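You operate a simulated robot arm through the tools that you are given. There is no shell and no other tool. Be economical: measure what you need, move in short steps, check, and stop when the job is done.

The job below is to be done with a simulated robot arm. You get a single attempt, and the scene is never put back.

Task
Shake the hand sieve over the grit bin, then tip its swarf into the chip drawer.
Fine: six swings or more; put the sieve back, push the drawer shut, spill nothing.

It is judged by the outcome, as a careful person would: the job done as asked, and still so three seconds after it is handed in. It fails if anything else is knocked over, pushed out of place, dropped, spilled or broken.

Robot
A 6-joint arm with a two-finger parallel gripper on a trunk, on a base that drives. Base frame: it is fixed to the floor where the robot stands at the start and does not move with it; the origin is under the middle of the robot, x ahead of it, y to its left, z up; the surface under the hand at the start is at about z = 800. Readings come in mm, rad, newtons and seconds.
With the tool pointing down near the work surface it reaches from about 320 to 700 mm from the robot's upright axis, wherever it stands. Its first joint turns from -2.897 to 2.897 rad. Places, roughly: chip drawer [400, -1500, 800]; grit bin [500, 100, 800]; release lever [600, -1500, 1100]. Payload 4.1 kg.
The tool frame sits at the grasp point between the pads (the TCP): z along the fingers, y along the line on which they close. The tips reach 23 mm beyond it. The gripper opens to 94 mm. The fingers are 38 mm wide and 10 mm thick; the gripper's body (54 by 96 mm) begins 39 mm behind the TCP.
Orientation is told as [roll, pitch, yaw] about the base's x, y, z axes, in that order, counted from this pose: with the fingers straight down and closing along the base's y, the tool's x points along the base's -x, its y along +y and its z along -z.

Tools
- The arm moves only by the tool servo_tool. Its argument "commands" is one flat list of numbers, 7 for each row, row after row: the shift along the base's x, y, z in mm, then the turn, a rotation vector about the base's x, y, z in rad, then the opening, from 0 (shut) to 1 (fully open). In form: [dx, dy, dz, rx, ry, rz, claw, dx, dy, dz, rx, ry, rz, claw, ...]. A call has 1 to 8 rows; each row shifts and turns the commanded pose from where the row before left it. A row lasts 0.2 s, in which the tool goes at most 50 mm and 0.15 rad; a call with a longer step from one row to the next is refused whole, and so is a gripper value outside its range. A pose out of reach is approached as far as the arm can. The call stops where the force on the tool passes 40 N (or 10 N more than at its start, if that is more) or the arm is blocked; 0.2 s more then pass. The fingers move at their own pace (about 45 mm/s each) and stop on an object; they squeeze with about 30 N. The grip force told is the motor's: it shows also when the fingers shut on nothing. Time passes only in rows, and 0.2 s behind the last, so rows that do not move let the fingers close. The reply holds the time, the measured pose of the TCP, the force on the tool along the base axes, the opening and the grip force, in the units named above and with some noise, with the torque about the TCP (base axes, N m) and any sound that the robot's microphone picked up.
- Cameras (640 x 400 px; columns grow to the right, rows downward): "scene" is now at [18.1, 157.7, 1509.1]; the picture's right is [-0.12, -0.99, 0.00], its down [-0.74, 0.09, -0.67] and it looks along [0.67, -0.08, -0.74] (base axes); focal length 277 px, centre (320, 200). "wrist" rides on the gripper at [86, 16, -75] in the tool frame; the picture's right is [-0.18, 0.98, 0.00], its down [-0.58, -0.11, -0.81] and it looks along [-0.79, -0.15, 0.59] (tool axes); focal length 243 px, centre (320, 200). There is no depth. A picture from a camera that has moved, and an enlarged one, comes with that camera's place and axes in the base frame and with its lens.
- snapshot(camera): a new picture of that camera. The clock stands still meanwhile.
- raise_lower(by): slides the trunk up (or, below 0, down) by that many mm; the arm and the scene camera ride with it, the base frame stays. It gives what a move gives, with no picture.
- base_move(legs): drives the robot by 1 to 6 legs, each [ahead, turn to the left] in mm and rad, along the robot's own axes; the way and the turn of a leg run together, so that a leg with both is an arc; at most 1500 mm and 3.142 rad a leg. The arm and the cameras ride along, it lands a little off, and it stops where it bumps. It gives what a move gives.
- pan_tilt(pan, tilt): turns the head with the scene camera to pan (to the left, within 2.705 rad either way) and tilt (down, from -0.506 to 1.204), counted from straight ahead of the robot. It gives what a move gives.
- zoom(camera, box): a new picture of the part [left, top, right, bottom] of that camera's present view, enlarged. The clock stands still meanwhile.
- close_job(): hands the job in; it is judged then, once.

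Go step by step. Nothing tells you exact positions but the pictures and the camera data: compare them with the known pose of the tool, close in by small moves and look again before you grip or let go. The budget is 120 turns and 78 pictures, counting those below and the enlarged ones. Unless the task says otherwise, let go and move clear before handing in, and close with one line.

The tools are called after "Emit:" by a JSON object that holds its "method" and its "body". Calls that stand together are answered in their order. servo_tool: Moves the arm, as the interface text tells. Its arguments: {"type":"object","properties":{"commands":{"type":"array","items":{"type":"number"}}},"required":["commands"]} The other tools are called the same way: raise_lower (by) slides the trunk up or down; base_move (legs) drives the base; pan_tilt (pan, tilt) turns the head that bears the scene camera; snapshot (camera) takes a picture; zoom (camera, box) takes an enlarged picture of a part of a camera's view; close_job () hands the job in.

At the start:

```text
time: 0.0
eef_pos: [384.5, 139.7, 1220.8]
tcp_rot: [0.001, 0.0, -0.001]
force: [0.5, -0.7, -0.3]
torque: [-0.03, 0.02, 0.02]
opening: 94.0
grasp_force: 0.1
trunk travel left (down, up): [-475.0, 115.0]
robot x, y, heading: [-0.1, -2.9, 0.001]
head pan, tilt: [-0.115, 0.838]
```

scene: 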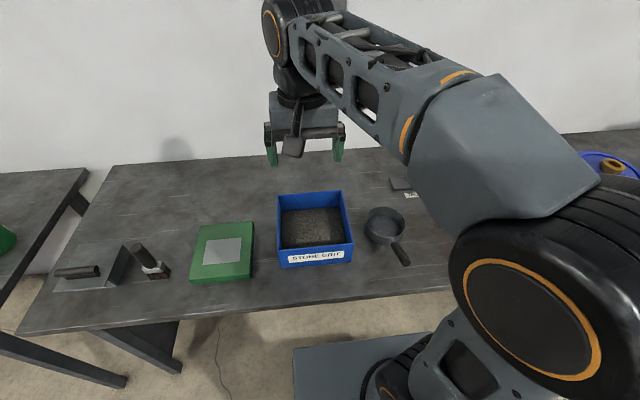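
wrist: 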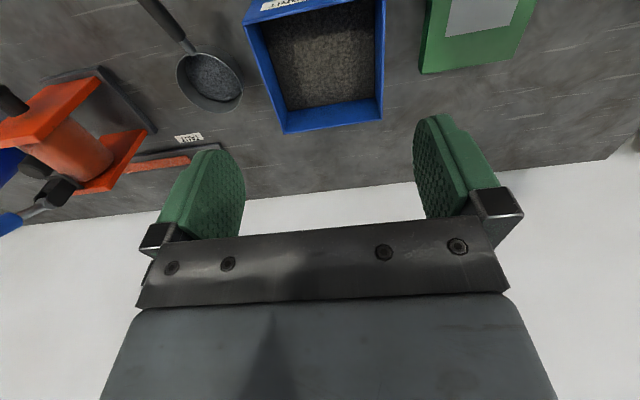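

I see the grit bin ahead, with the hand sieve just right of it and its handle pointing toward the robot. I'll look closer at the sieve and then over toward the chip drawer on the right.

Emit:
{"method": "zoom", "body": {"camera": "scene", "box": [260, 160, 440, 280]}}

Emit:
{"method": "zoom", "body": {"camera": "wrist", "box": [0, 0, 400, 230]}}

Emit:
{"method": "pan_tilt", "body": {"pan": -1.4, "tilt": 0.5}}

```text
3.33 times, centred on (350, 220) of scene
camera zoom: at [18.1, 157.7, 1509.1], right [-0.12, -0.99, 0.0], down [-0.74, 0.09, -0.67], along [0.67, -0.08, -0.74], focal length 923 px, centre (220, 133)
```

zoom: 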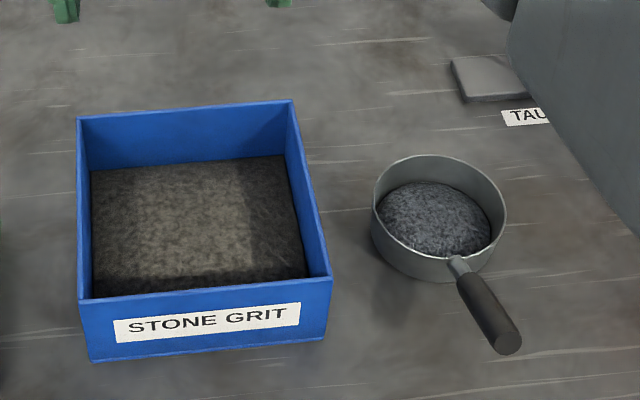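

```text
1.60 times, centred on (200, 115) of wrist
camera zoom: at [298.3, 154.8, 1295.9], right [0.18, 0.98, 0.0], down [0.58, -0.11, 0.81], along [0.79, -0.15, -0.59], focal length 388 px, centre (512, 336)
```

zoom: 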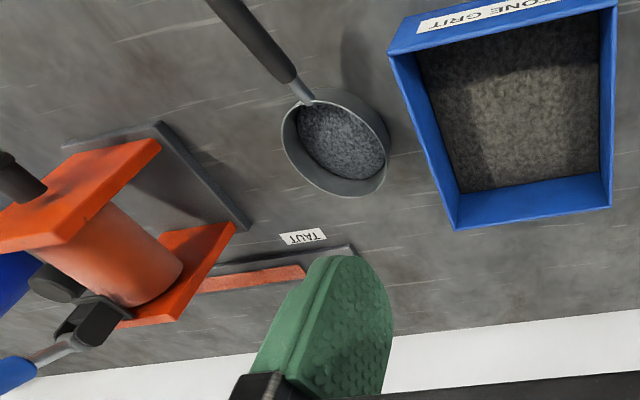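

```text
time: 1.5
eef_pos: [386.2, 139.1, 1222.2]
tcp_rot: [-0.002, 0.0, 0.0]
force: [0.9, -0.2, 0.0]
torque: [0.0, -0.01, 0.0]
opening: 94.1
grasp_force: 0.1
trunk travel left (down, up): [-475.0, 115.0]
robot x, y, heading: [2.4, 0.6, -0.006]
head pan, tilt: [-1.4, 0.499]
```

Emit:
{"method": "snapshot", "body": {"camera": "scene"}}

```text
73 pictures are left
camera scene: at [-44.7, 77.2, 1538.1], right [-0.99, -0.17, 0.0], down [-0.08, 0.47, -0.88], along [0.15, -0.86, -0.48], focal length 277 px, centre (320, 200)
```

scene: 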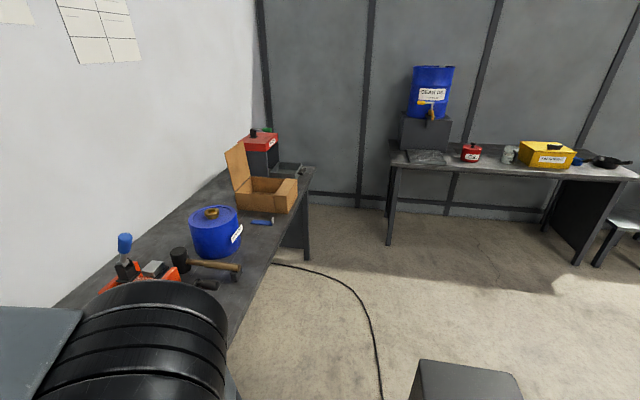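

The drawer unit seems to be the red-topped cabinet at the far right end of the bench. I'll zoom in there.

Emit:
{"method": "zoom", "body": {"camera": "scene", "box": [210, 110, 330, 185]}}

Emit:
{"method": "zoom", "body": {"camera": "scene", "box": [90, 120, 330, 270]}}

```text
5.33 times, centred on (270, 148) of scene
camera zoom: at [-44.7, 77.2, 1538.1], right [-0.99, -0.17, 0.0], down [-0.08, 0.47, -0.88], along [0.15, -0.86, -0.48], focal length 1476 px, centre (587, 480)
```

zoom: 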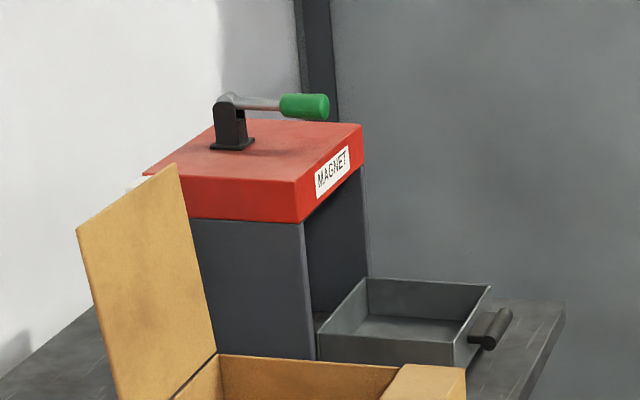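

```text
2.67 times, centred on (210, 195) of scene
camera zoom: at [-44.7, 77.2, 1538.1], right [-0.99, -0.17, 0.0], down [-0.08, 0.47, -0.88], along [0.15, -0.86, -0.48], focal length 738 px, centre (613, 213)
```

zoom: 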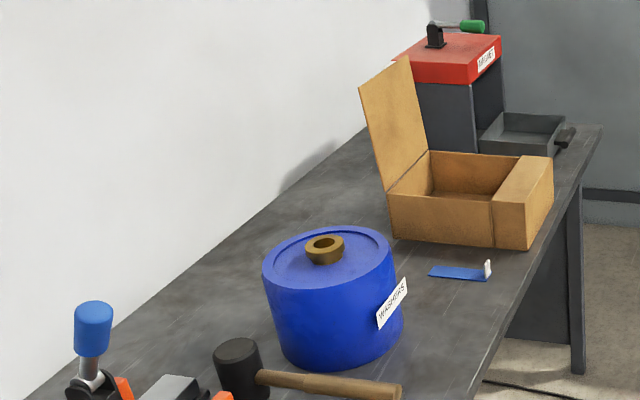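

The chip drawer is open toward us, under the red MAGNET cabinet that carries the lever. The sieve handle runs roughly from (420,-91) to (353,-109) at z≈860. I'll bring the tool above it, yawed to match, and look.

Emit:
{"method": "servo_tool", "body": {"commands": [0, -40, -10, 0, 0, 0.06, 1, 0, -40, -20, 0, 0, 0.06, 1, 0, -40, -30, 0, 0, 0.06, 1, 0, -40, -40, 0, 0, 0.04, 1, 0, -40, -40, 0, 0, 0.042, 1, 0, -39, -40, 0, 0, 0, 1, 0, 0, 0, 0, 0, 0, 1]}}

Emit:
{"method": "pan_tilt", "body": {"pan": -0.115, "tilt": 0.9}}

Emit:
{"method": "snapshot", "body": {"camera": "wrist"}}

Emit:
{"method": "snapshot", "body": {"camera": "scene"}}

```text
refused: row 4 steps farther than a row can; nothing moved
```

```text
time: 2.9
eef_pos: [385.4, 139.5, 1221.5]
tcp_rot: [0.001, -0.001, 0.0]
force: [-0.3, -0.3, 0.9]
torque: [-0.02, 0.0, 0.01]
opening: 93.9
grasp_force: 0.1
trunk travel left (down, up): [-475.0, 115.0]
robot x, y, heading: [1.4, -0.3, 0.004]
head pan, tilt: [-0.115, 0.901]
```

```text
70 pictures are left
camera wrist: at [298.3, 154.8, 1295.9], right [0.18, 0.98, 0.0], down [0.58, -0.11, 0.81], along [0.79, -0.15, -0.59], focal length 243 px, centre (320, 200)
```

wrist: 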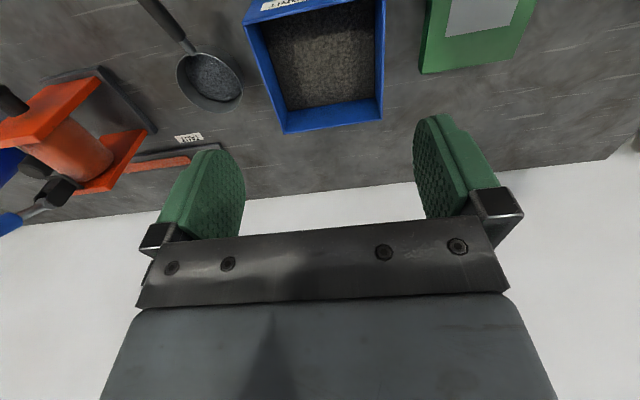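

```text
69 pictures are left
camera scene: at [14.8, 158.1, 1504.2], right [-0.12, -0.99, 0.0], down [-0.78, 0.09, -0.62], along [0.62, -0.07, -0.78], focal length 277 px, centre (320, 200)
```

scene: 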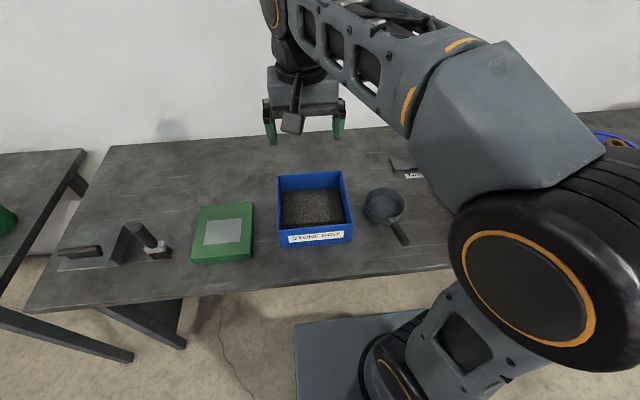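

The step was too long as a vector, so I'll resend it with smaller rows.

Emit:
{"method": "servo_tool", "body": {"commands": [0, -40, -20, 0, 0, 0.06, 1, 0, -40, -25, 0, 0, 0.06, 1, 0, -40, -28, 0, 0, 0.06, 1, 0, -40, -28, 0, 0, 0.04, 1, 0, -40, -28, 0, 0, 0.042, 1, 0, -39, -28, 0, 0, 0, 1, 0, 0, 0, 0, 0, 0, 1]}}

Emit:
{"method": "snapshot", "body": {"camera": "wrist"}}

Emit:
{"method": "snapshot", "body": {"camera": "scene"}}

```text
time: 4.5
eef_pos: [385.0, -100.8, 1064.0]
tcp_rot: [0.0, 0.001, 0.264]
force: [-0.7, 0.2, 0.3]
torque: [-0.02, 0.01, -0.01]
opening: 94.1
grasp_force: 0.0
trunk travel left (down, up): [-475.0, 115.0]
robot x, y, heading: [1.0, 0.7, -0.0]
head pan, tilt: [-0.115, 0.901]
```

```text
68 pictures are left
camera wrist: at [297.2, -108.5, 1138.4], right [-0.08, 1.0, 0.0], down [0.59, 0.05, 0.81], along [0.8, 0.06, -0.59], focal length 243 px, centre (320, 200)
```

wrist: 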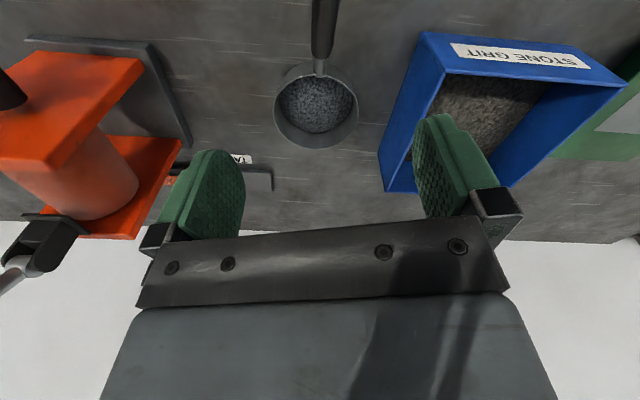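

```text
67 pictures are left
camera scene: at [14.9, 157.9, 1504.3], right [-0.11, -0.99, 0.0], down [-0.78, 0.09, -0.62], along [0.62, -0.07, -0.78], focal length 277 px, centre (320, 200)
```

scene: 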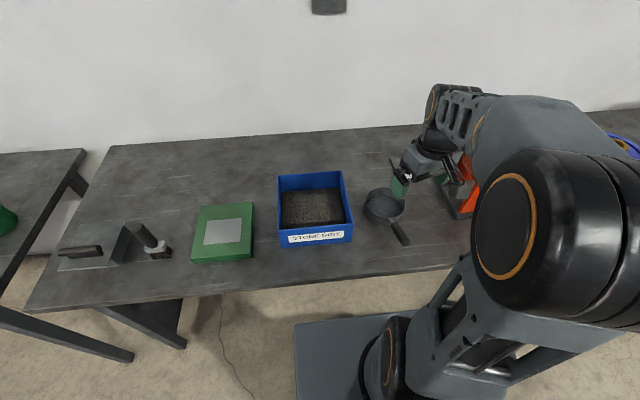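

The two views together show the handle lying along x at y≈-99 and rising toward its end: z≈860 at x≈418, about 888 at x≈345. I'll undo the yaw and descend partway to x≈402, y≈-99.

Emit:
{"method": "servo_tool", "body": {"commands": [5, 0, -35, 0, 0, -0.13, 1, 5, 1, -35, 0, 0, -0.13, 1, 4, 0, -34, 0, 0, 0, 1, 3, 0, 0, 0, 0, 0, 1]}}

Emit:
{"method": "snapshot", "body": {"camera": "wrist"}}

Emit:
{"method": "zoom", "body": {"camera": "scene", "box": [320, 130, 480, 260]}}

```text
time: 5.5
eef_pos: [404.0, -101.0, 960.9]
tcp_rot: [0.0, 0.001, 0.002]
force: [-0.3, -0.1, 1.1]
torque: [0.03, 0.01, 0.0]
opening: 94.0
grasp_force: 0.1
trunk travel left (down, up): [-475.0, 115.0]
robot x, y, heading: [1.4, 2.6, -0.002]
head pan, tilt: [-0.115, 0.901]
```

```text
66 pictures are left
camera wrist: at [316.3, -84.9, 1035.7], right [0.18, 0.98, 0.0], down [0.58, -0.11, 0.81], along [0.79, -0.15, -0.59], focal length 243 px, centre (320, 200)
```

wrist: 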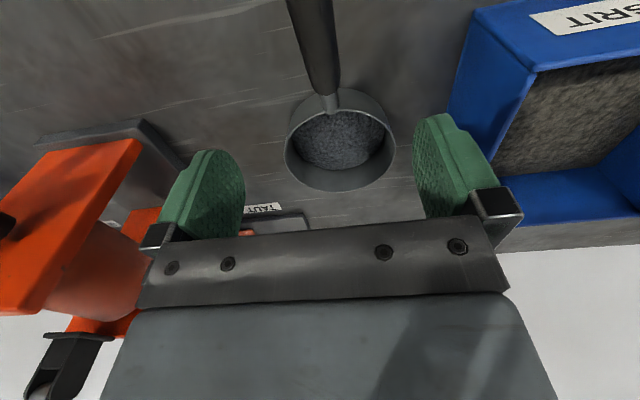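

```text
3.08 times, centred on (400, 195) of scene
camera zoom: at [15.0, 158.0, 1504.2], right [-0.11, -0.99, 0.0], down [-0.78, 0.09, -0.62], along [0.62, -0.07, -0.78], focal length 852 px, centre (74, 215)
```

zoom: 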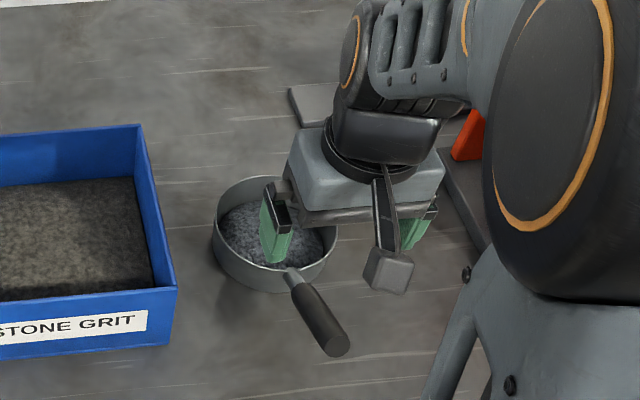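

The handle is centred at y≈-98. I'll descend to grip height at x≈398 and check before closing.

Emit:
{"method": "servo_tool", "body": {"commands": [-3, 1.5, -35, 0, 0, 0, 1, -3, 1, -35, 0, 0, 0, 1, 0, 0, -22, 0, 0, 0, 1, 0, 0, 0, 0, 0, 0, 1]}}

Emit:
{"method": "snapshot", "body": {"camera": "wrist"}}

Emit:
{"method": "zoom", "body": {"camera": "scene", "box": [320, 130, 480, 260]}}

```text
time: 6.5
eef_pos: [397.6, -99.4, 869.7]
tcp_rot: [0.001, -0.001, 0.003]
force: [-0.8, 0.0, -0.6]
torque: [-0.01, -0.02, -0.02]
opening: 93.9
grasp_force: 0.1
trunk travel left (down, up): [-475.0, 115.0]
robot x, y, heading: [1.6, 2.3, -0.001]
head pan, tilt: [-0.115, 0.901]
```

```text
64 pictures are left
camera wrist: at [309.9, -83.3, 943.9], right [0.18, 0.98, 0.0], down [0.58, -0.11, 0.81], along [0.79, -0.15, -0.59], focal length 243 px, centre (320, 200)
```

wrist: 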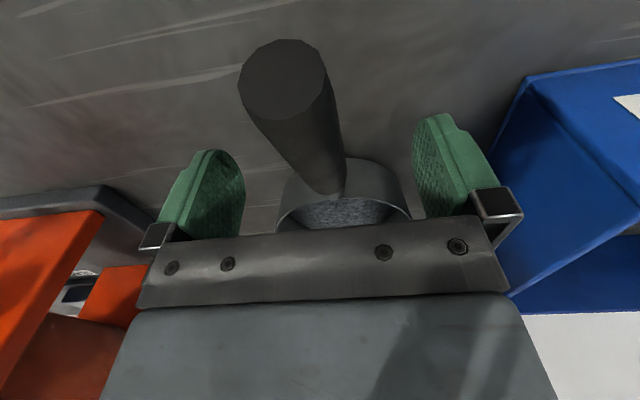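

```text
3.08 times, centred on (400, 195) of scene
camera zoom: at [14.9, 158.0, 1504.2], right [-0.11, -0.99, 0.0], down [-0.78, 0.09, -0.62], along [0.62, -0.07, -0.78], focal length 852 px, centre (74, 215)
```

zoom: 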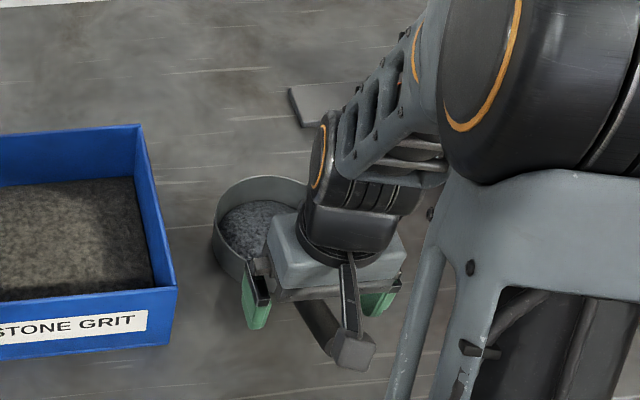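

The handle (about 24 mm thick, axis z≈865 here) sits between the fingers. I'll lower 4 mm and close.

Emit:
{"method": "servo_tool", "body": {"commands": [0, 1, -4, 0, 0, 0, 1, 0, 0, 0, 0, 0, 0, 0.5, 0, 0, 0, 0, 0, 0, 0.3, 0, 0, 0, 0, 0, 0, 0, 0, 0, 0, 0, 0, 0, 0, 0, 0, 0, 0, 0, 0, 0, 0, 0, 0, 0, 0, 0, 0]}}

Emit:
{"method": "snapshot", "body": {"camera": "wrist"}}

```text
time: 8.1
eef_pos: [395.8, -97.3, 865.6]
tcp_rot: [0.0, 0.0, 0.002]
force: [0.2, -0.4, -0.6]
torque: [-0.09, -0.08, -0.14]
opening: 27.7
grasp_force: 30.2
trunk travel left (down, up): [-475.0, 115.0]
robot x, y, heading: [-1.5, -3.2, -0.001]
head pan, tilt: [-0.115, 0.901]
```

```text
62 pictures are left
camera wrist: at [309.3, -81.8, 939.6], right [0.18, 0.98, 0.0], down [0.58, -0.11, 0.81], along [0.79, -0.15, -0.59], focal length 243 px, centre (320, 200)
```

wrist: 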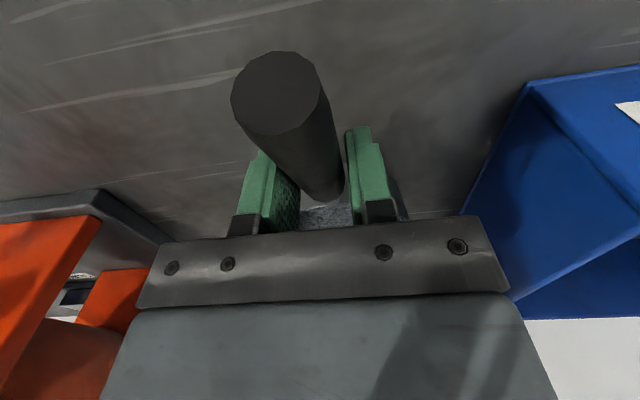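

Grip holds at 27.7 mm and 30 N. This pose (396,-97,866, yaw 0) is where the sieve goes back. I'll lift slowly and check.

Emit:
{"method": "servo_tool", "body": {"commands": [0, 0, 10, 0, 0, 0, 0, 0, 0, 15, 0, 0, 0, 0, 0, 0, 20, 0, 0, 0, 0, 0, 0, 20, 0, 0, 0, 0, 0, 0, 20, 0, 0, 0, 0, 0, 0, 20, 0, 0, 0, 0, 0, 0, 15, 0, 0, 0, 0, 0, 0, 0, 0, 0, 0, 0]}}

Emit:
{"method": "snapshot", "body": {"camera": "wrist"}}

Emit:
{"method": "zoom", "body": {"camera": "scene", "box": [240, 100, 480, 260]}}

```text
time: 9.9
eef_pos: [395.6, -96.6, 984.8]
tcp_rot: [0.001, 0.0, 0.003]
force: [-0.5, 0.4, -3.6]
torque: [0.03, 0.26, 0.01]
opening: 27.6
grasp_force: 30.1
trunk travel left (down, up): [-475.0, 115.0]
robot x, y, heading: [-0.7, 2.2, -0.003]
head pan, tilt: [-0.115, 0.901]
```

```text
61 pictures are left
camera wrist: at [309.2, -80.1, 1058.8], right [0.18, 0.98, 0.0], down [0.58, -0.11, 0.81], along [0.79, -0.15, -0.59], focal length 243 px, centre (320, 200)
```

wrist: 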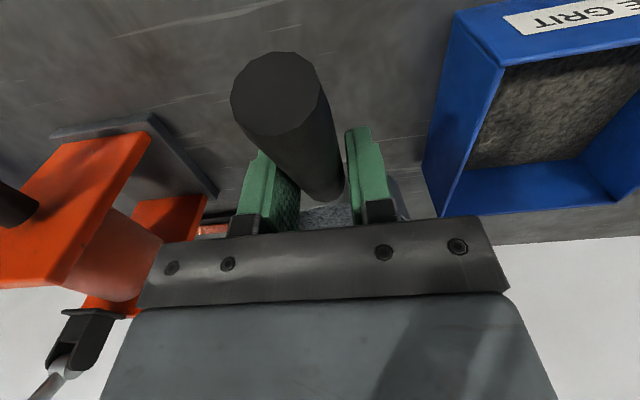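

```text
2.50 times, centred on (360, 180) of scene
camera zoom: at [15.0, 158.0, 1504.2], right [-0.12, -0.99, 0.0], down [-0.78, 0.09, -0.62], along [0.62, -0.07, -0.78], focal length 692 px, centre (220, 250)
```

zoom: 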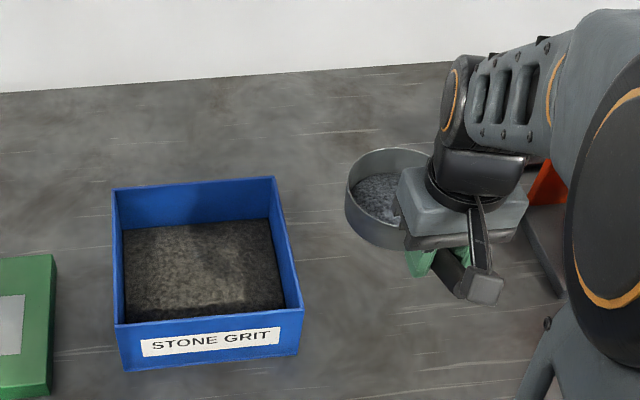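

The sieve rides level in the grip, weighing about 0.36 kg. The bin spans about x 420–625, y 20–220, with its top at z≈880, so I'll carry the bowl over its centre (TCP ≈ 434,120).

Emit:
{"method": "servo_tool", "body": {"commands": [2, 12, 0, 0, 0, 0, 0, 5, 25, 0, 0, 0, 0, 0, 6, 30, 0, 0, 0, 0, 0, 6, 35, 0, 0, 0, 0, 0, 6, 35, 0, 0, 0, 0, 0, 6, 35, 0, 0, 0, 0, 0, 5, 30, 0, 0, 0, 0, 0, 2, 15, 0, 0, 0, 0, 0]}}

Emit:
{"method": "snapshot", "body": {"camera": "scene"}}

Emit:
{"method": "snapshot", "body": {"camera": "wrist"}}

```text
time: 11.7
eef_pos: [435.2, 120.5, 984.2]
tcp_rot: [0.0, 0.001, 0.003]
force: [0.5, 0.0, -3.2]
torque: [0.01, 0.27, 0.0]
opening: 27.5
grasp_force: 29.9
trunk travel left (down, up): [-475.0, 115.0]
robot x, y, heading: [-2.1, -2.9, 0.002]
head pan, tilt: [-0.115, 0.901]
```

```text
59 pictures are left
camera scene: at [15.1, 158.3, 1504.2], right [-0.11, -0.99, 0.0], down [-0.78, 0.09, -0.62], along [0.62, -0.07, -0.78], focal length 277 px, centre (320, 200)
```

scene: 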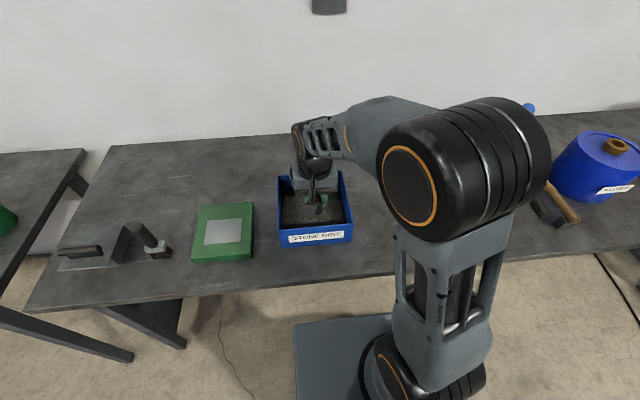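

```text
58 pictures are left
camera wrist: at [347.8, 136.6, 1058.6], right [0.18, 0.98, 0.0], down [0.58, -0.11, 0.81], along [0.79, -0.15, -0.59], focal length 243 px, centre (320, 200)
```

wrist: 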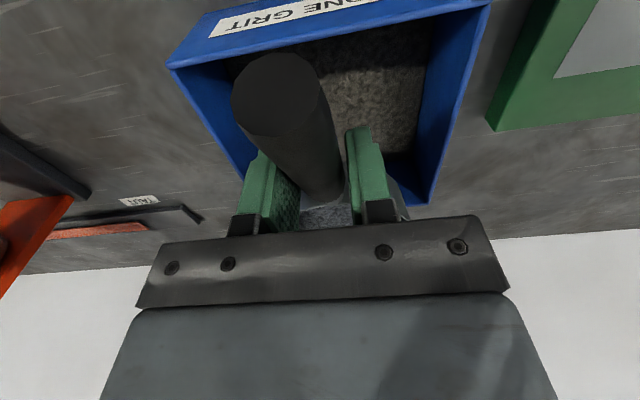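

The bowl is centred over the bin. I'll lower 20 mm and start side-to-side swings of about 40 mm.

Emit:
{"method": "servo_tool", "body": {"commands": [0, 0, -10, 0, 0, 0, 0, 0, 0, -10, 0, 0, 0, 0, 0, 20, 0, 0, 0, 0, 0, 0, -40, 0, 0, 0, 0, 0, 0, 40, 0, 0, 0, 0, 0, 0, -40, 0, 0, 0, 0, 0, 0, 40, 0, 0, 0, 0, 0, 0, -20, 0, 0, 0, 0, 0]}}

Emit:
{"method": "snapshot", "body": {"camera": "wrist"}}

Emit:
{"method": "zoom", "body": {"camera": "scene", "box": [240, 140, 400, 260]}}

```text
time: 13.5
eef_pos: [433.1, 120.6, 964.7]
tcp_rot: [-0.001, 0.0, 0.001]
force: [0.7, 0.3, -2.9]
torque: [-0.02, 0.3, 0.05]
opening: 27.3
grasp_force: 30.0
trunk travel left (down, up): [-475.0, 115.0]
robot x, y, heading: [-2.3, 0.8, 0.002]
head pan, tilt: [-0.115, 0.901]
```

```text
57 pictures are left
camera wrist: at [347.5, 136.3, 1038.9], right [0.18, 0.98, 0.0], down [0.58, -0.11, 0.81], along [0.79, -0.15, -0.59], focal length 243 px, centre (320, 200)
```

wrist: 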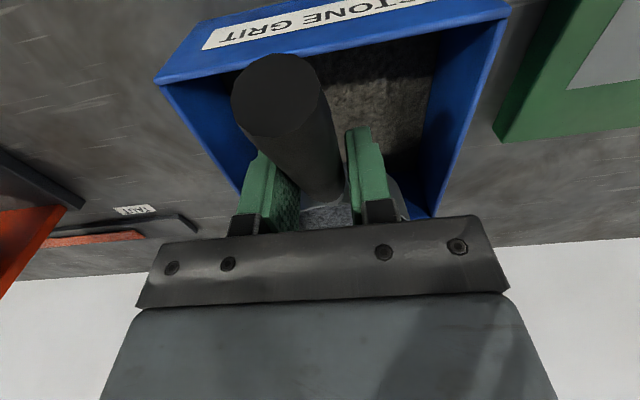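

```text
3.33 times, centred on (320, 200) of scene
camera zoom: at [15.2, 159.0, 1504.1], right [-0.12, -0.99, 0.0], down [-0.78, 0.09, -0.62], along [0.62, -0.07, -0.78], focal length 923 px, centre (320, 200)
```

zoom: 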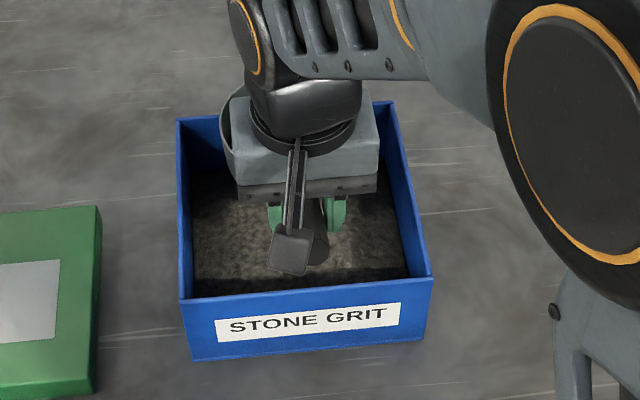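

There's no slip and nothing has spilled. I'll continue with more swings.

Emit:
{"method": "servo_tool", "body": {"commands": [0, 22, 0, 0, 0, 0, 0, 0, -44, 0, 0, 0, 0, 0, 0, 44, 0, 0, 0, 0, 0, 0, -44, 0, 0, 0, 0, 0, 0, 44, 0, 0, 0, 0, 0, 0, -44, 0, 0, 0, 0, 0, 0, 44, 0, 0, 0, 0, 0, 0, -22, 0, 0, 0, 0, 0]}}

Emit:
{"method": "servo_tool", "body": {"commands": [0, 22, 0, 0, 0, 0, 0, 0, -44, 0, 0, 0, 0, 0, 0, 44, 0, 0, 0, 0, 0, 0, -44, 0, 0, 0, 0, 0, 0, 44, 0, 0, 0, 0, 0, 0, -44, 0, 0, 0, 0, 0, 0, 44, 0, 0, 0, 0, 0, 0, -22, 0, 0, 0, 0, 0]}}

Emit:
{"method": "servo_tool", "body": {"commands": [0, 22, 0, 0, 0, 0, 0, 0, -44, 0, 0, 0, 0, 0, 0, 44, 0, 0, 0, 0, 0, 0, -44, 0, 0, 0, 0, 0, 0, 44, 0, 0, 0, 0, 0, 0, -44, 0, 0, 0, 0, 0, 0, 44, 0, 0, 0, 0, 0, 0, -22, 0, 0, 0, 0, 0]}}

Emit:
{"method": "snapshot", "body": {"camera": "wrist"}}

```text
time: 15.3
eef_pos: [436.2, 122.3, 964.4]
tcp_rot: [0.001, 0.001, -0.001]
force: [-0.3, 0.5, -4.0]
torque: [0.0, 0.28, 0.01]
opening: 28.0
grasp_force: 30.7
trunk travel left (down, up): [-475.0, 115.0]
robot x, y, heading: [0.7, -3.1, -0.002]
head pan, tilt: [-0.115, 0.901]
```

```text
time: 17.1
eef_pos: [432.2, 122.8, 965.0]
tcp_rot: [-0.001, 0.0, 0.002]
force: [0.0, 0.2, -3.4]
torque: [-0.01, 0.3, 0.01]
opening: 27.9
grasp_force: 29.8
trunk travel left (down, up): [-475.0, 115.0]
robot x, y, heading: [0.2, -1.0, -0.0]
head pan, tilt: [-0.115, 0.901]
```

```text
time: 18.9
eef_pos: [435.1, 121.0, 963.7]
tcp_rot: [0.0, 0.001, 0.001]
force: [0.3, 0.3, -3.9]
torque: [-0.04, 0.28, 0.0]
opening: 27.7
grasp_force: 30.4
trunk travel left (down, up): [-475.0, 115.0]
robot x, y, heading: [0.8, 0.5, -0.001]
head pan, tilt: [-0.115, 0.901]
```

```text
55 pictures are left
camera wrist: at [347.2, 137.2, 1037.6], right [0.18, 0.98, 0.0], down [0.58, -0.11, 0.81], along [0.79, -0.15, -0.59], focal length 243 px, centre (320, 200)
```

wrist: 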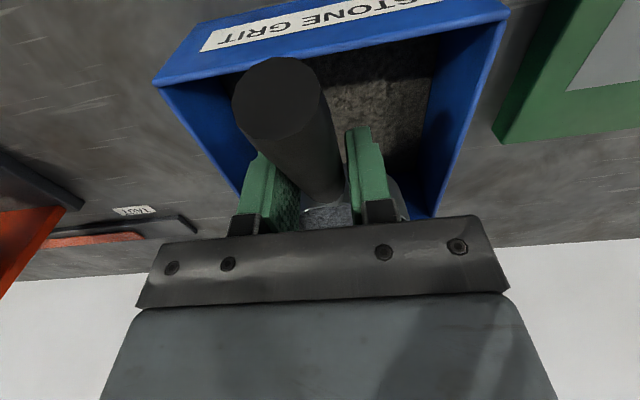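

About 14 full back-and-forth swings are done. I'll raise the sieve for travel and check its contents.

Emit:
{"method": "servo_tool", "body": {"commands": [0, 0, 15, 0, 0, 0, 0, 0, 0, 25, 0, 0, 0, 0, -5, 0, 30, 0, 0, 0, 0, -5, 0, 30, 0, 0, 0, 0, -5, 0, 30, 0, 0, 0, 0, -5, 0, 30, 0, 0, 0, 0, -5, 0, 15, 0, 0, 0, 0, 0, 0, 0, 0, 0, 0, 0]}}

Emit:
{"method": "snapshot", "body": {"camera": "scene"}}

Emit:
{"method": "zoom", "body": {"camera": "wrist", "box": [230, 120, 430, 245]}}

```text
time: 20.7
eef_pos: [407.4, 122.3, 1140.2]
tcp_rot: [0.0, 0.0, 0.002]
force: [-0.1, -1.0, -3.7]
torque: [-0.03, 0.29, 0.02]
opening: 27.9
grasp_force: 29.6
trunk travel left (down, up): [-475.0, 115.0]
robot x, y, heading: [1.7, 2.9, -0.0]
head pan, tilt: [-0.115, 0.901]
```

```text
54 pictures are left
camera scene: at [15.0, 158.2, 1504.2], right [-0.11, -0.99, 0.0], down [-0.78, 0.09, -0.62], along [0.62, -0.07, -0.78], focal length 277 px, centre (320, 200)
```

scene: 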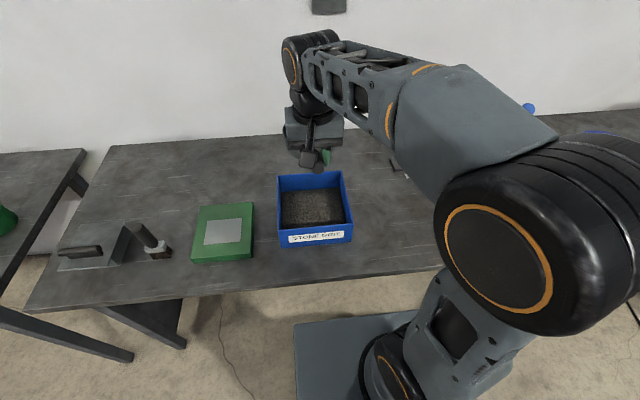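

```text
3.20 times, centred on (330, 182) of wrist
camera zoom: at [321.7, 138.1, 1214.6], right [0.18, 0.98, 0.0], down [0.58, -0.11, 0.81], along [0.79, -0.15, -0.59], focal length 776 px, centre (288, 256)
```

zoom: 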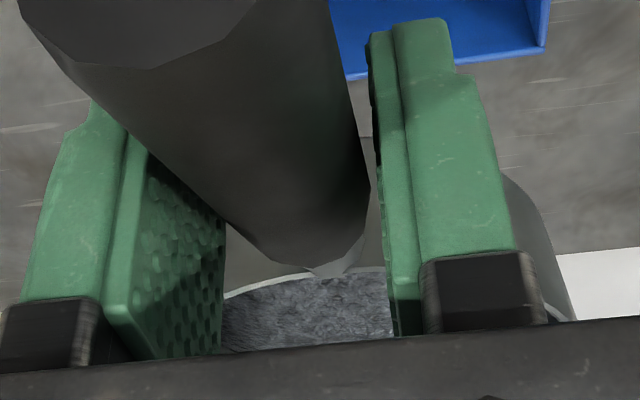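

The swarf remains in the bowl. The drawer interior is roughly x 370–525, y -1590 to -1410. I'll tuck the sieve in, raise the trunk, turn right and drive along the bench, staying short of the far leg panel.

Emit:
{"method": "servo_tool", "body": {"commands": [-10, -12, 0, 0, 0, 0, 0, -15, -15, 0, 0, 0, 0, 0, -15, -15, 0, 0, 0, 0, 0, -12, -15, 0, 0, 0, 0, 0, -5, -5, 0, 0, 0, 0, 0, 0, 0, 0, 0, 0, 0, 0]}}

Emit:
{"method": "raise_lower", "body": {"by": 110}}

Emit:
{"method": "base_move", "body": {"legs": [[0, -0.4]]}}

Emit:
{"method": "snapshot", "body": {"camera": "scene"}}

Emit:
{"method": "snapshot", "body": {"camera": "wrist"}}

```text
time: 22.1
eef_pos: [352.4, 59.2, 1139.7]
tcp_rot: [0.0, 0.001, 0.0]
force: [0.0, -0.2, -4.4]
torque: [0.0, 0.33, -0.02]
opening: 27.7
grasp_force: 30.0
trunk travel left (down, up): [-475.0, 115.0]
robot x, y, heading: [-0.3, 3.8, 0.001]
head pan, tilt: [-0.115, 0.901]
```

```text
time: 23.5
eef_pos: [353.3, 57.8, 1249.6]
tcp_rot: [0.0, 0.001, 0.002]
force: [0.8, -0.6, -3.1]
torque: [0.0, 0.25, -0.01]
opening: 27.8
grasp_force: 29.9
trunk travel left (down, up): [-585.0, 5.0]
robot x, y, heading: [-2.1, -0.2, 0.001]
head pan, tilt: [-0.115, 0.901]
```

```text
time: 25.1
eef_pos: [345.5, -84.7, 1249.9]
tcp_rot: [-0.001, 0.0, -0.401]
force: [-0.3, 0.5, -3.4]
torque: [0.11, 0.25, 0.02]
opening: 27.6
grasp_force: 29.8
trunk travel left (down, up): [-585.0, 5.0]
robot x, y, heading: [0.5, -2.5, -0.4]
head pan, tilt: [-0.115, 0.901]
```

```text
52 pictures are left
camera scene: at [75.8, 139.3, 1614.2], right [-0.5, -0.87, 0.0], down [-0.68, 0.39, -0.62], along [0.54, -0.31, -0.78], focal length 277 px, centre (320, 200)
```

scene: 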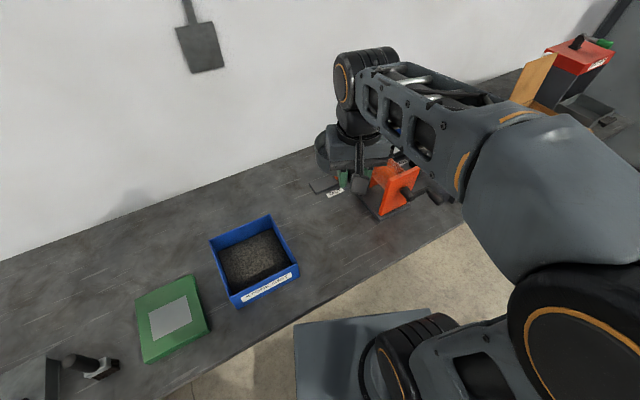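

```text
51 pictures are left
camera wrist: at [274.0, -36.7, 1323.8], right [0.55, 0.83, 0.0], down [0.49, -0.33, 0.81], along [0.67, -0.45, -0.59], focal length 243 px, centre (320, 200)
```

wrist: 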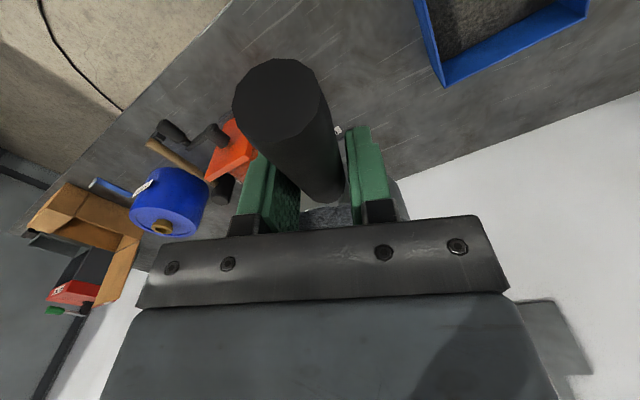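

The turn was smooth and the sieve is stable. I'll finish the right turn and check the lane before driving.

Emit:
{"method": "base_move", "body": {"legs": [[0, -1.17]]}}

Emit:
{"method": "pan_tilt", "body": {"pan": 0.0, "tilt": 0.75}}

Emit:
{"method": "snapshot", "body": {"camera": "scene"}}

```text
time: 28.5
eef_pos: [58.2, -353.4, 1249.4]
tcp_rot: [0.002, -0.002, -1.57]
force: [1.0, -0.2, -4.0]
torque: [0.28, 0.03, -0.03]
opening: 27.9
grasp_force: 30.7
trunk travel left (down, up): [-585.0, 5.0]
robot x, y, heading: [-2.4, -1.4, -1.574]
head pan, tilt: [-0.115, 0.901]
```

```text
time: 29.2
eef_pos: [58.9, -352.3, 1249.6]
tcp_rot: [-0.001, 0.0, -1.57]
force: [-0.2, 0.4, -3.6]
torque: [0.27, 0.04, -0.01]
opening: 27.7
grasp_force: 30.4
trunk travel left (down, up): [-585.0, 5.0]
robot x, y, heading: [-0.8, 3.9, -1.576]
head pan, tilt: [0.0, 0.75]
```

```text
50 pictures are left
camera scene: at [166.2, -23.0, 1626.1], right [-1.0, 0.0, 0.0], down [0.0, 0.68, -0.73], along [0.0, -0.73, -0.68], focal length 277 px, centre (320, 200)
```

scene: 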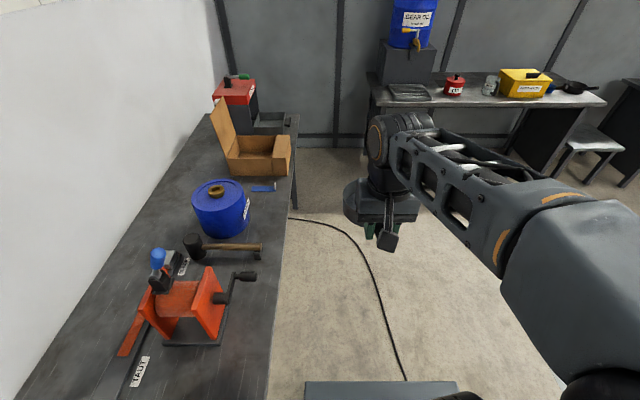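

The lane is clear, with the bench edge at x≈313. I'll drive 1250 mm ahead, then turn left to face the drawer.

Emit:
{"method": "base_move", "body": {"legs": [[1250, 0]]}}

Emit:
{"method": "pan_tilt", "body": {"pan": 0.3, "tilt": 0.75}}

Emit:
{"method": "snapshot", "body": {"camera": "scene"}}

```text
time: 35.5
eef_pos: [18.5, -1599.5, 1249.2]
tcp_rot: [0.0, 0.001, -1.608]
force: [-0.6, -0.7, -2.5]
torque: [0.31, -0.02, -0.03]
opening: 27.5
grasp_force: 29.7
trunk travel left (down, up): [-585.0, 5.0]
robot x, y, heading: [-29.1, -1246.0, -1.616]
head pan, tilt: [0.0, 0.75]
```

```text
time: 36.2
eef_pos: [17.9, -1598.4, 1249.9]
tcp_rot: [-0.001, 0.0, -1.61]
force: [0.1, 0.2, -3.9]
torque: [0.32, -0.03, -0.05]
opening: 27.8
grasp_force: 29.8
trunk travel left (down, up): [-585.0, 5.0]
robot x, y, heading: [-26.3, -1244.0, -1.617]
head pan, tilt: [0.3, 0.75]
```

```text
49 pictures are left
camera scene: at [164.3, -1271.4, 1626.1], right [-0.97, -0.26, 0.0], down [-0.18, 0.66, -0.73], along [0.19, -0.71, -0.68], focal length 277 px, centre (320, 200)
```

scene: 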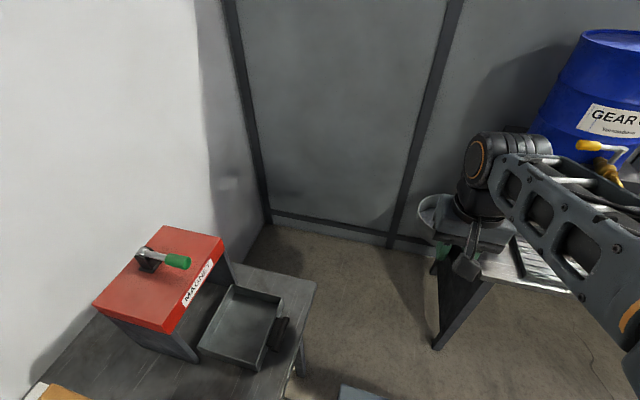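

Emit:
{"method": "zoom", "body": {"camera": "scene", "box": [80, 210, 340, 380]}}

```text
2.35 times, centred on (210, 295) of scene
camera zoom: at [164.3, -1271.4, 1626.1], right [-0.97, -0.26, 0.0], down [-0.18, 0.66, -0.73], along [0.19, -0.71, -0.68], focal length 651 px, centre (579, -24)
```

zoom: 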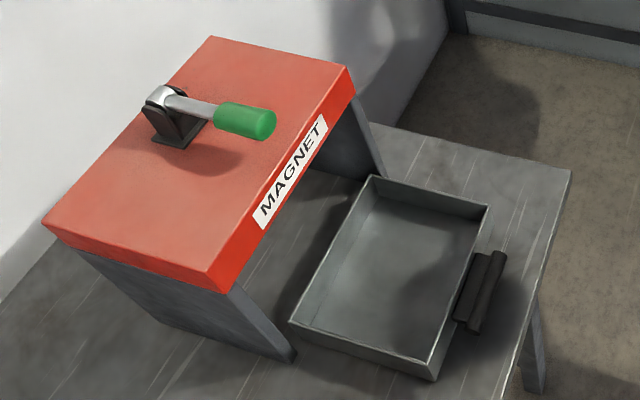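

This is a red magnet slab on legs. The open drawer in front of it spans x≈377–545, y≈-1635 to -1451, with its rim at z≈850. I'll leave the lever alone, turn left to face the bench, and look again.

Emit:
{"method": "base_move", "body": {"legs": [[0, 1.6]]}}

Emit:
{"method": "pan_tilt", "body": {"pan": -0.6, "tilt": 0.8}}

Emit:
{"method": "snapshot", "body": {"camera": "scene"}}

Emit:
{"method": "snapshot", "body": {"camera": "wrist"}}

```text
time: 40.6
eef_pos: [326.0, -1186.9, 1249.1]
tcp_rot: [0.001, 0.0, 0.004]
force: [-0.2, 0.0, -3.2]
torque: [0.02, 0.3, -0.01]
opening: 27.8
grasp_force: 30.2
trunk travel left (down, up): [-585.0, 5.0]
robot x, y, heading: [-26.6, -1247.6, 0.002]
head pan, tilt: [0.3, 0.75]
```

```text
time: 41.8
eef_pos: [326.5, -1186.1, 1247.7]
tcp_rot: [0.0, 0.001, 0.005]
force: [-0.3, 0.9, -2.7]
torque: [-0.01, 0.29, 0.01]
opening: 27.6
grasp_force: 30.1
trunk travel left (down, up): [-585.0, 5.0]
robot x, y, heading: [-27.3, -1244.3, 0.002]
head pan, tilt: [-0.6, 0.799]
```

```text
47 pictures are left
camera scene: at [-19.3, -1123.4, 1622.1], right [-0.56, -0.83, 0.0], down [-0.59, 0.4, -0.7], along [0.58, -0.39, -0.72], focal length 277 px, centre (320, 200)
```

scene: 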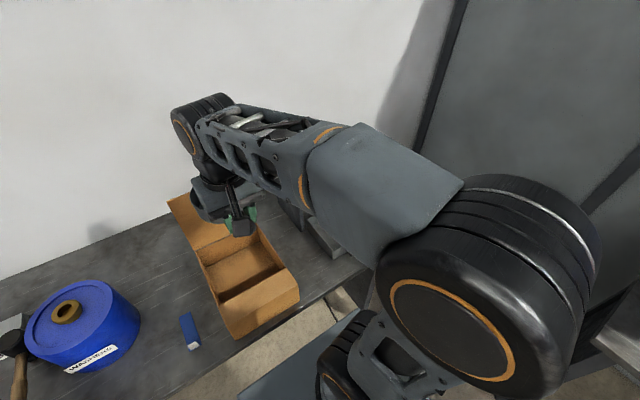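

```text
46 pictures are left
camera wrist: at [240.2, -1170.2, 1323.7], right [0.18, 0.98, 0.0], down [0.58, -0.11, 0.81], along [0.79, -0.15, -0.59], focal length 243 px, centre (320, 200)
```

wrist: 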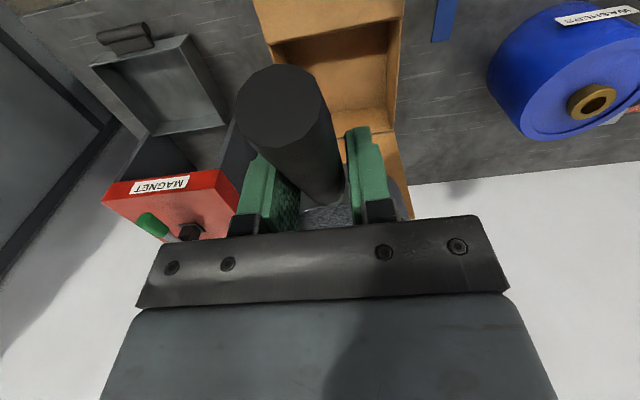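

I'm at (-27,-1246) facing the bench. I'll move the sieve toward the drawer at this safe height while yawing -90°, so the bowl points to -y. Then tipping will leave the gripper coming from the robot's side.

Emit:
{"method": "servo_tool", "body": {"commands": [10, -15, 0, 0, 0, -0.1, 0, 10, -20, 0, 0, 0, -0.14, 0, 10, -22, 0, 0, 0, -0.14, 0, 10, -22, 0, 0, 0, -0.14, 0, 10, -22, 0, 0, 0, -0.14, 0, 10, -22, 0, 0, 0, -0.14, 0, 10, -22, 0, 0, 0, -0.14, 0, 5, -10, 0, 0, 0, -0.1, 0]}}

Emit:
{"method": "servo_tool", "body": {"commands": [5, -15, 0, 0, 0, -0.1, 0, 10, -20, 0, 0, 0, -0.14, 0, 10, -20, 0, 0, 0, -0.14, 0, 5, -15, 0, 0, 0, -0.1, 0, 0, -10, 0, 0, 0, -0.055, 0, 0, 0, 0, 0, 0, 0, 0]}}

Emit:
{"method": "snapshot", "body": {"camera": "wrist"}}

Emit:
{"method": "snapshot", "body": {"camera": "scene"}}

```text
time: 43.6
eef_pos: [402.6, -1340.8, 1251.6]
tcp_rot: [0.001, 0.0, -1.038]
force: [0.3, 0.8, -4.0]
torque: [0.25, 0.16, -0.01]
opening: 27.6
grasp_force: 29.8
trunk travel left (down, up): [-585.0, 5.0]
robot x, y, heading: [-27.4, -1242.6, 0.002]
head pan, tilt: [-0.6, 0.799]
```

```text
time: 45.0
eef_pos: [432.6, -1420.4, 1248.4]
tcp_rot: [0.001, -0.001, -1.573]
force: [-0.1, -0.3, -3.5]
torque: [0.31, -0.01, 0.03]
opening: 27.7
grasp_force: 30.2
trunk travel left (down, up): [-585.0, 5.0]
robot x, y, heading: [-27.1, -1242.4, -0.0]
head pan, tilt: [-0.6, 0.799]
```

```text
45 pictures are left
camera wrist: at [448.5, -1334.5, 1323.4], right [0.98, -0.19, 0.0], down [-0.11, -0.58, 0.81], along [-0.15, -0.79, -0.59], focal length 243 px, centre (320, 200)
```

wrist: 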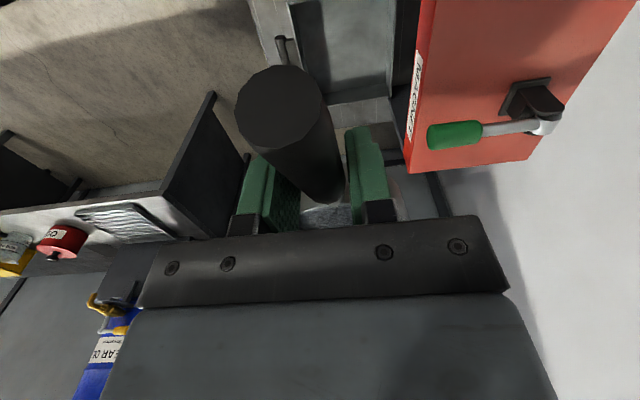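

```text
44 pictures are left
camera scene: at [-19.2, -1123.7, 1622.2], right [-0.56, -0.83, 0.0], down [-0.59, 0.4, -0.7], along [0.58, -0.39, -0.72], focal length 277 px, centre (320, 200)
```

scene: 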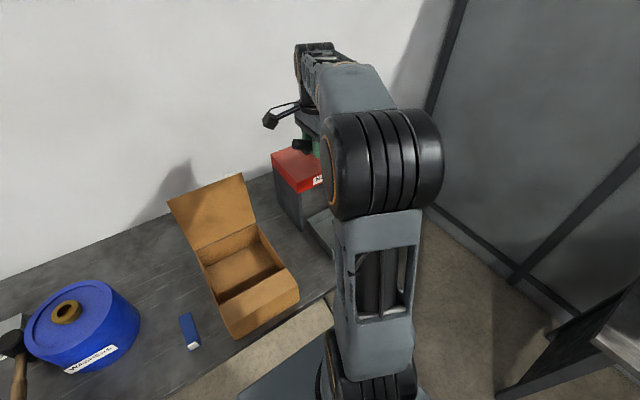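

The bowl now points to -y, and the wrist view confirms the drawer and slab positions. I'll shift to TCP (440,-1453), which puts the bowl at about y=-1543, then lower the trunk by 240.

Emit:
{"method": "servo_tool", "body": {"commands": [3, -15, 0, 0, 0, 0, 0, 4, -18, 0, 0, 0, 0, 0, 0, 0, 0, 0, 0, 0, 0]}}

Emit:
{"method": "raise_lower", "body": {"by": -240}}

Emit:
{"method": "snapshot", "body": {"camera": "wrist"}}

Emit:
{"method": "snapshot", "body": {"camera": "scene"}}

```text
time: 45.8
eef_pos: [438.5, -1452.4, 1251.5]
tcp_rot: [0.0, -0.001, -1.569]
force: [-0.1, 0.7, -4.6]
torque: [0.3, 0.01, -0.03]
opening: 27.7
grasp_force: 30.0
trunk travel left (down, up): [-585.0, 5.0]
robot x, y, heading: [-24.0, -1243.5, 0.002]
head pan, tilt: [-0.6, 0.799]
```

```text
time: 48.3
eef_pos: [439.1, -1455.0, 1011.1]
tcp_rot: [-0.002, -0.001, -1.57]
force: [-1.1, 0.5, -3.5]
torque: [0.29, -0.02, 0.04]
opening: 27.6
grasp_force: 29.9
trunk travel left (down, up): [-345.0, 245.0]
robot x, y, heading: [-23.5, -1246.1, 0.002]
head pan, tilt: [-0.6, 0.799]
```

```text
43 pictures are left
camera wrist: at [455.2, -1368.1, 1085.0], right [0.98, -0.18, 0.0], down [-0.11, -0.58, 0.81], along [-0.15, -0.79, -0.59], focal length 243 px, centre (320, 200)
```

wrist: 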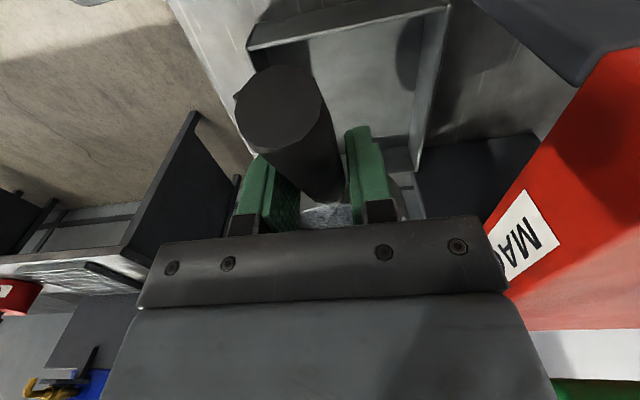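

```text
42 pictures are left
camera scene: at [-19.3, -1123.8, 1382.2], right [-0.56, -0.83, 0.0], down [-0.59, 0.4, -0.7], along [0.58, -0.39, -0.72], focal length 277 px, centre (320, 200)
```

scene: 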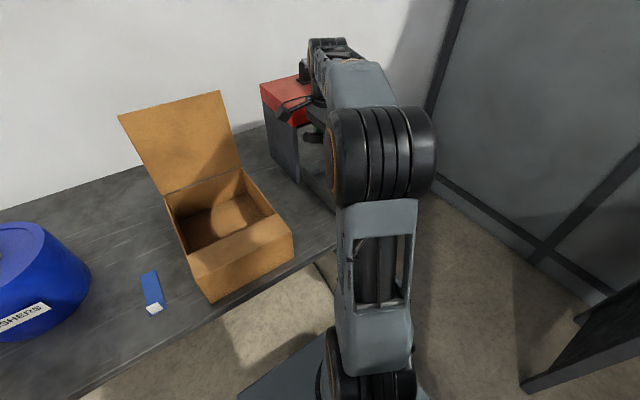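

The drawer rim is confirmed: x 377–541, y -1447 to -1627. I'll lower 40 mm, shift +10 in x, and begin tipping about y, with the bowl mouth turning toward the robot.

Emit:
{"method": "servo_tool", "body": {"commands": [5, 5, -20, 0, 0, 0, 0, 5, 5, -20, 0, 0, 0, 0, 0, 0, 0, 0, -0.08, 0, 0, 0, 0, 0, 0, -0.08, 0, 0, 0, 0, 0, 0, -0.08, 0, 0, 0, 0, 0, 0, -0.08, 0, 0, 0, 0, 0, 0, -0.08, 0, 0]}}

Emit:
{"method": "snapshot", "body": {"camera": "wrist"}}

Emit:
{"method": "snapshot", "body": {"camera": "scene"}}

```text
time: 49.9
eef_pos: [449.7, -1444.4, 971.6]
tcp_rot: [0.4, 0.001, -1.571]
force: [0.2, -0.7, -2.5]
torque: [0.28, 0.04, 0.0]
opening: 27.8
grasp_force: 30.2
trunk travel left (down, up): [-345.0, 245.0]
robot x, y, heading: [-29.4, -1247.1, -0.003]
head pan, tilt: [-0.6, 0.799]
```

```text
41 pictures are left
camera wrist: at [435.0, -1357.8, 1045.9], right [0.91, -0.18, 0.38], down [-0.41, -0.58, 0.7], along [0.09, -0.79, -0.6], focal length 243 px, centre (320, 200)
```

wrist: 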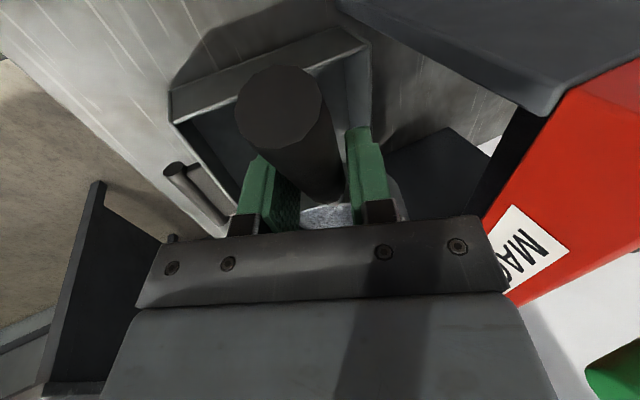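

```text
40 pictures are left
camera scene: at [-19.3, -1123.7, 1382.2], right [-0.56, -0.83, 0.0], down [-0.59, 0.4, -0.7], along [0.58, -0.39, -0.72], focal length 277 px, centre (320, 200)
```

scene: 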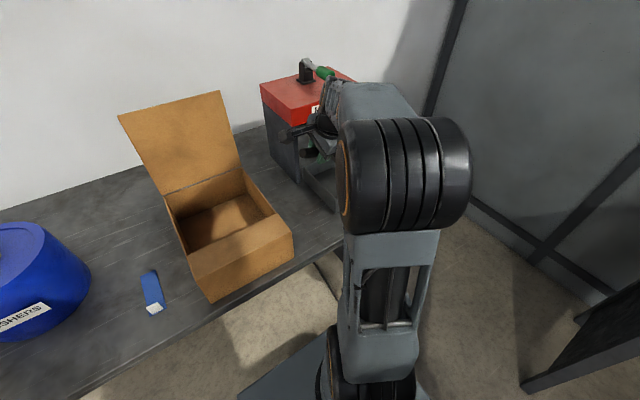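

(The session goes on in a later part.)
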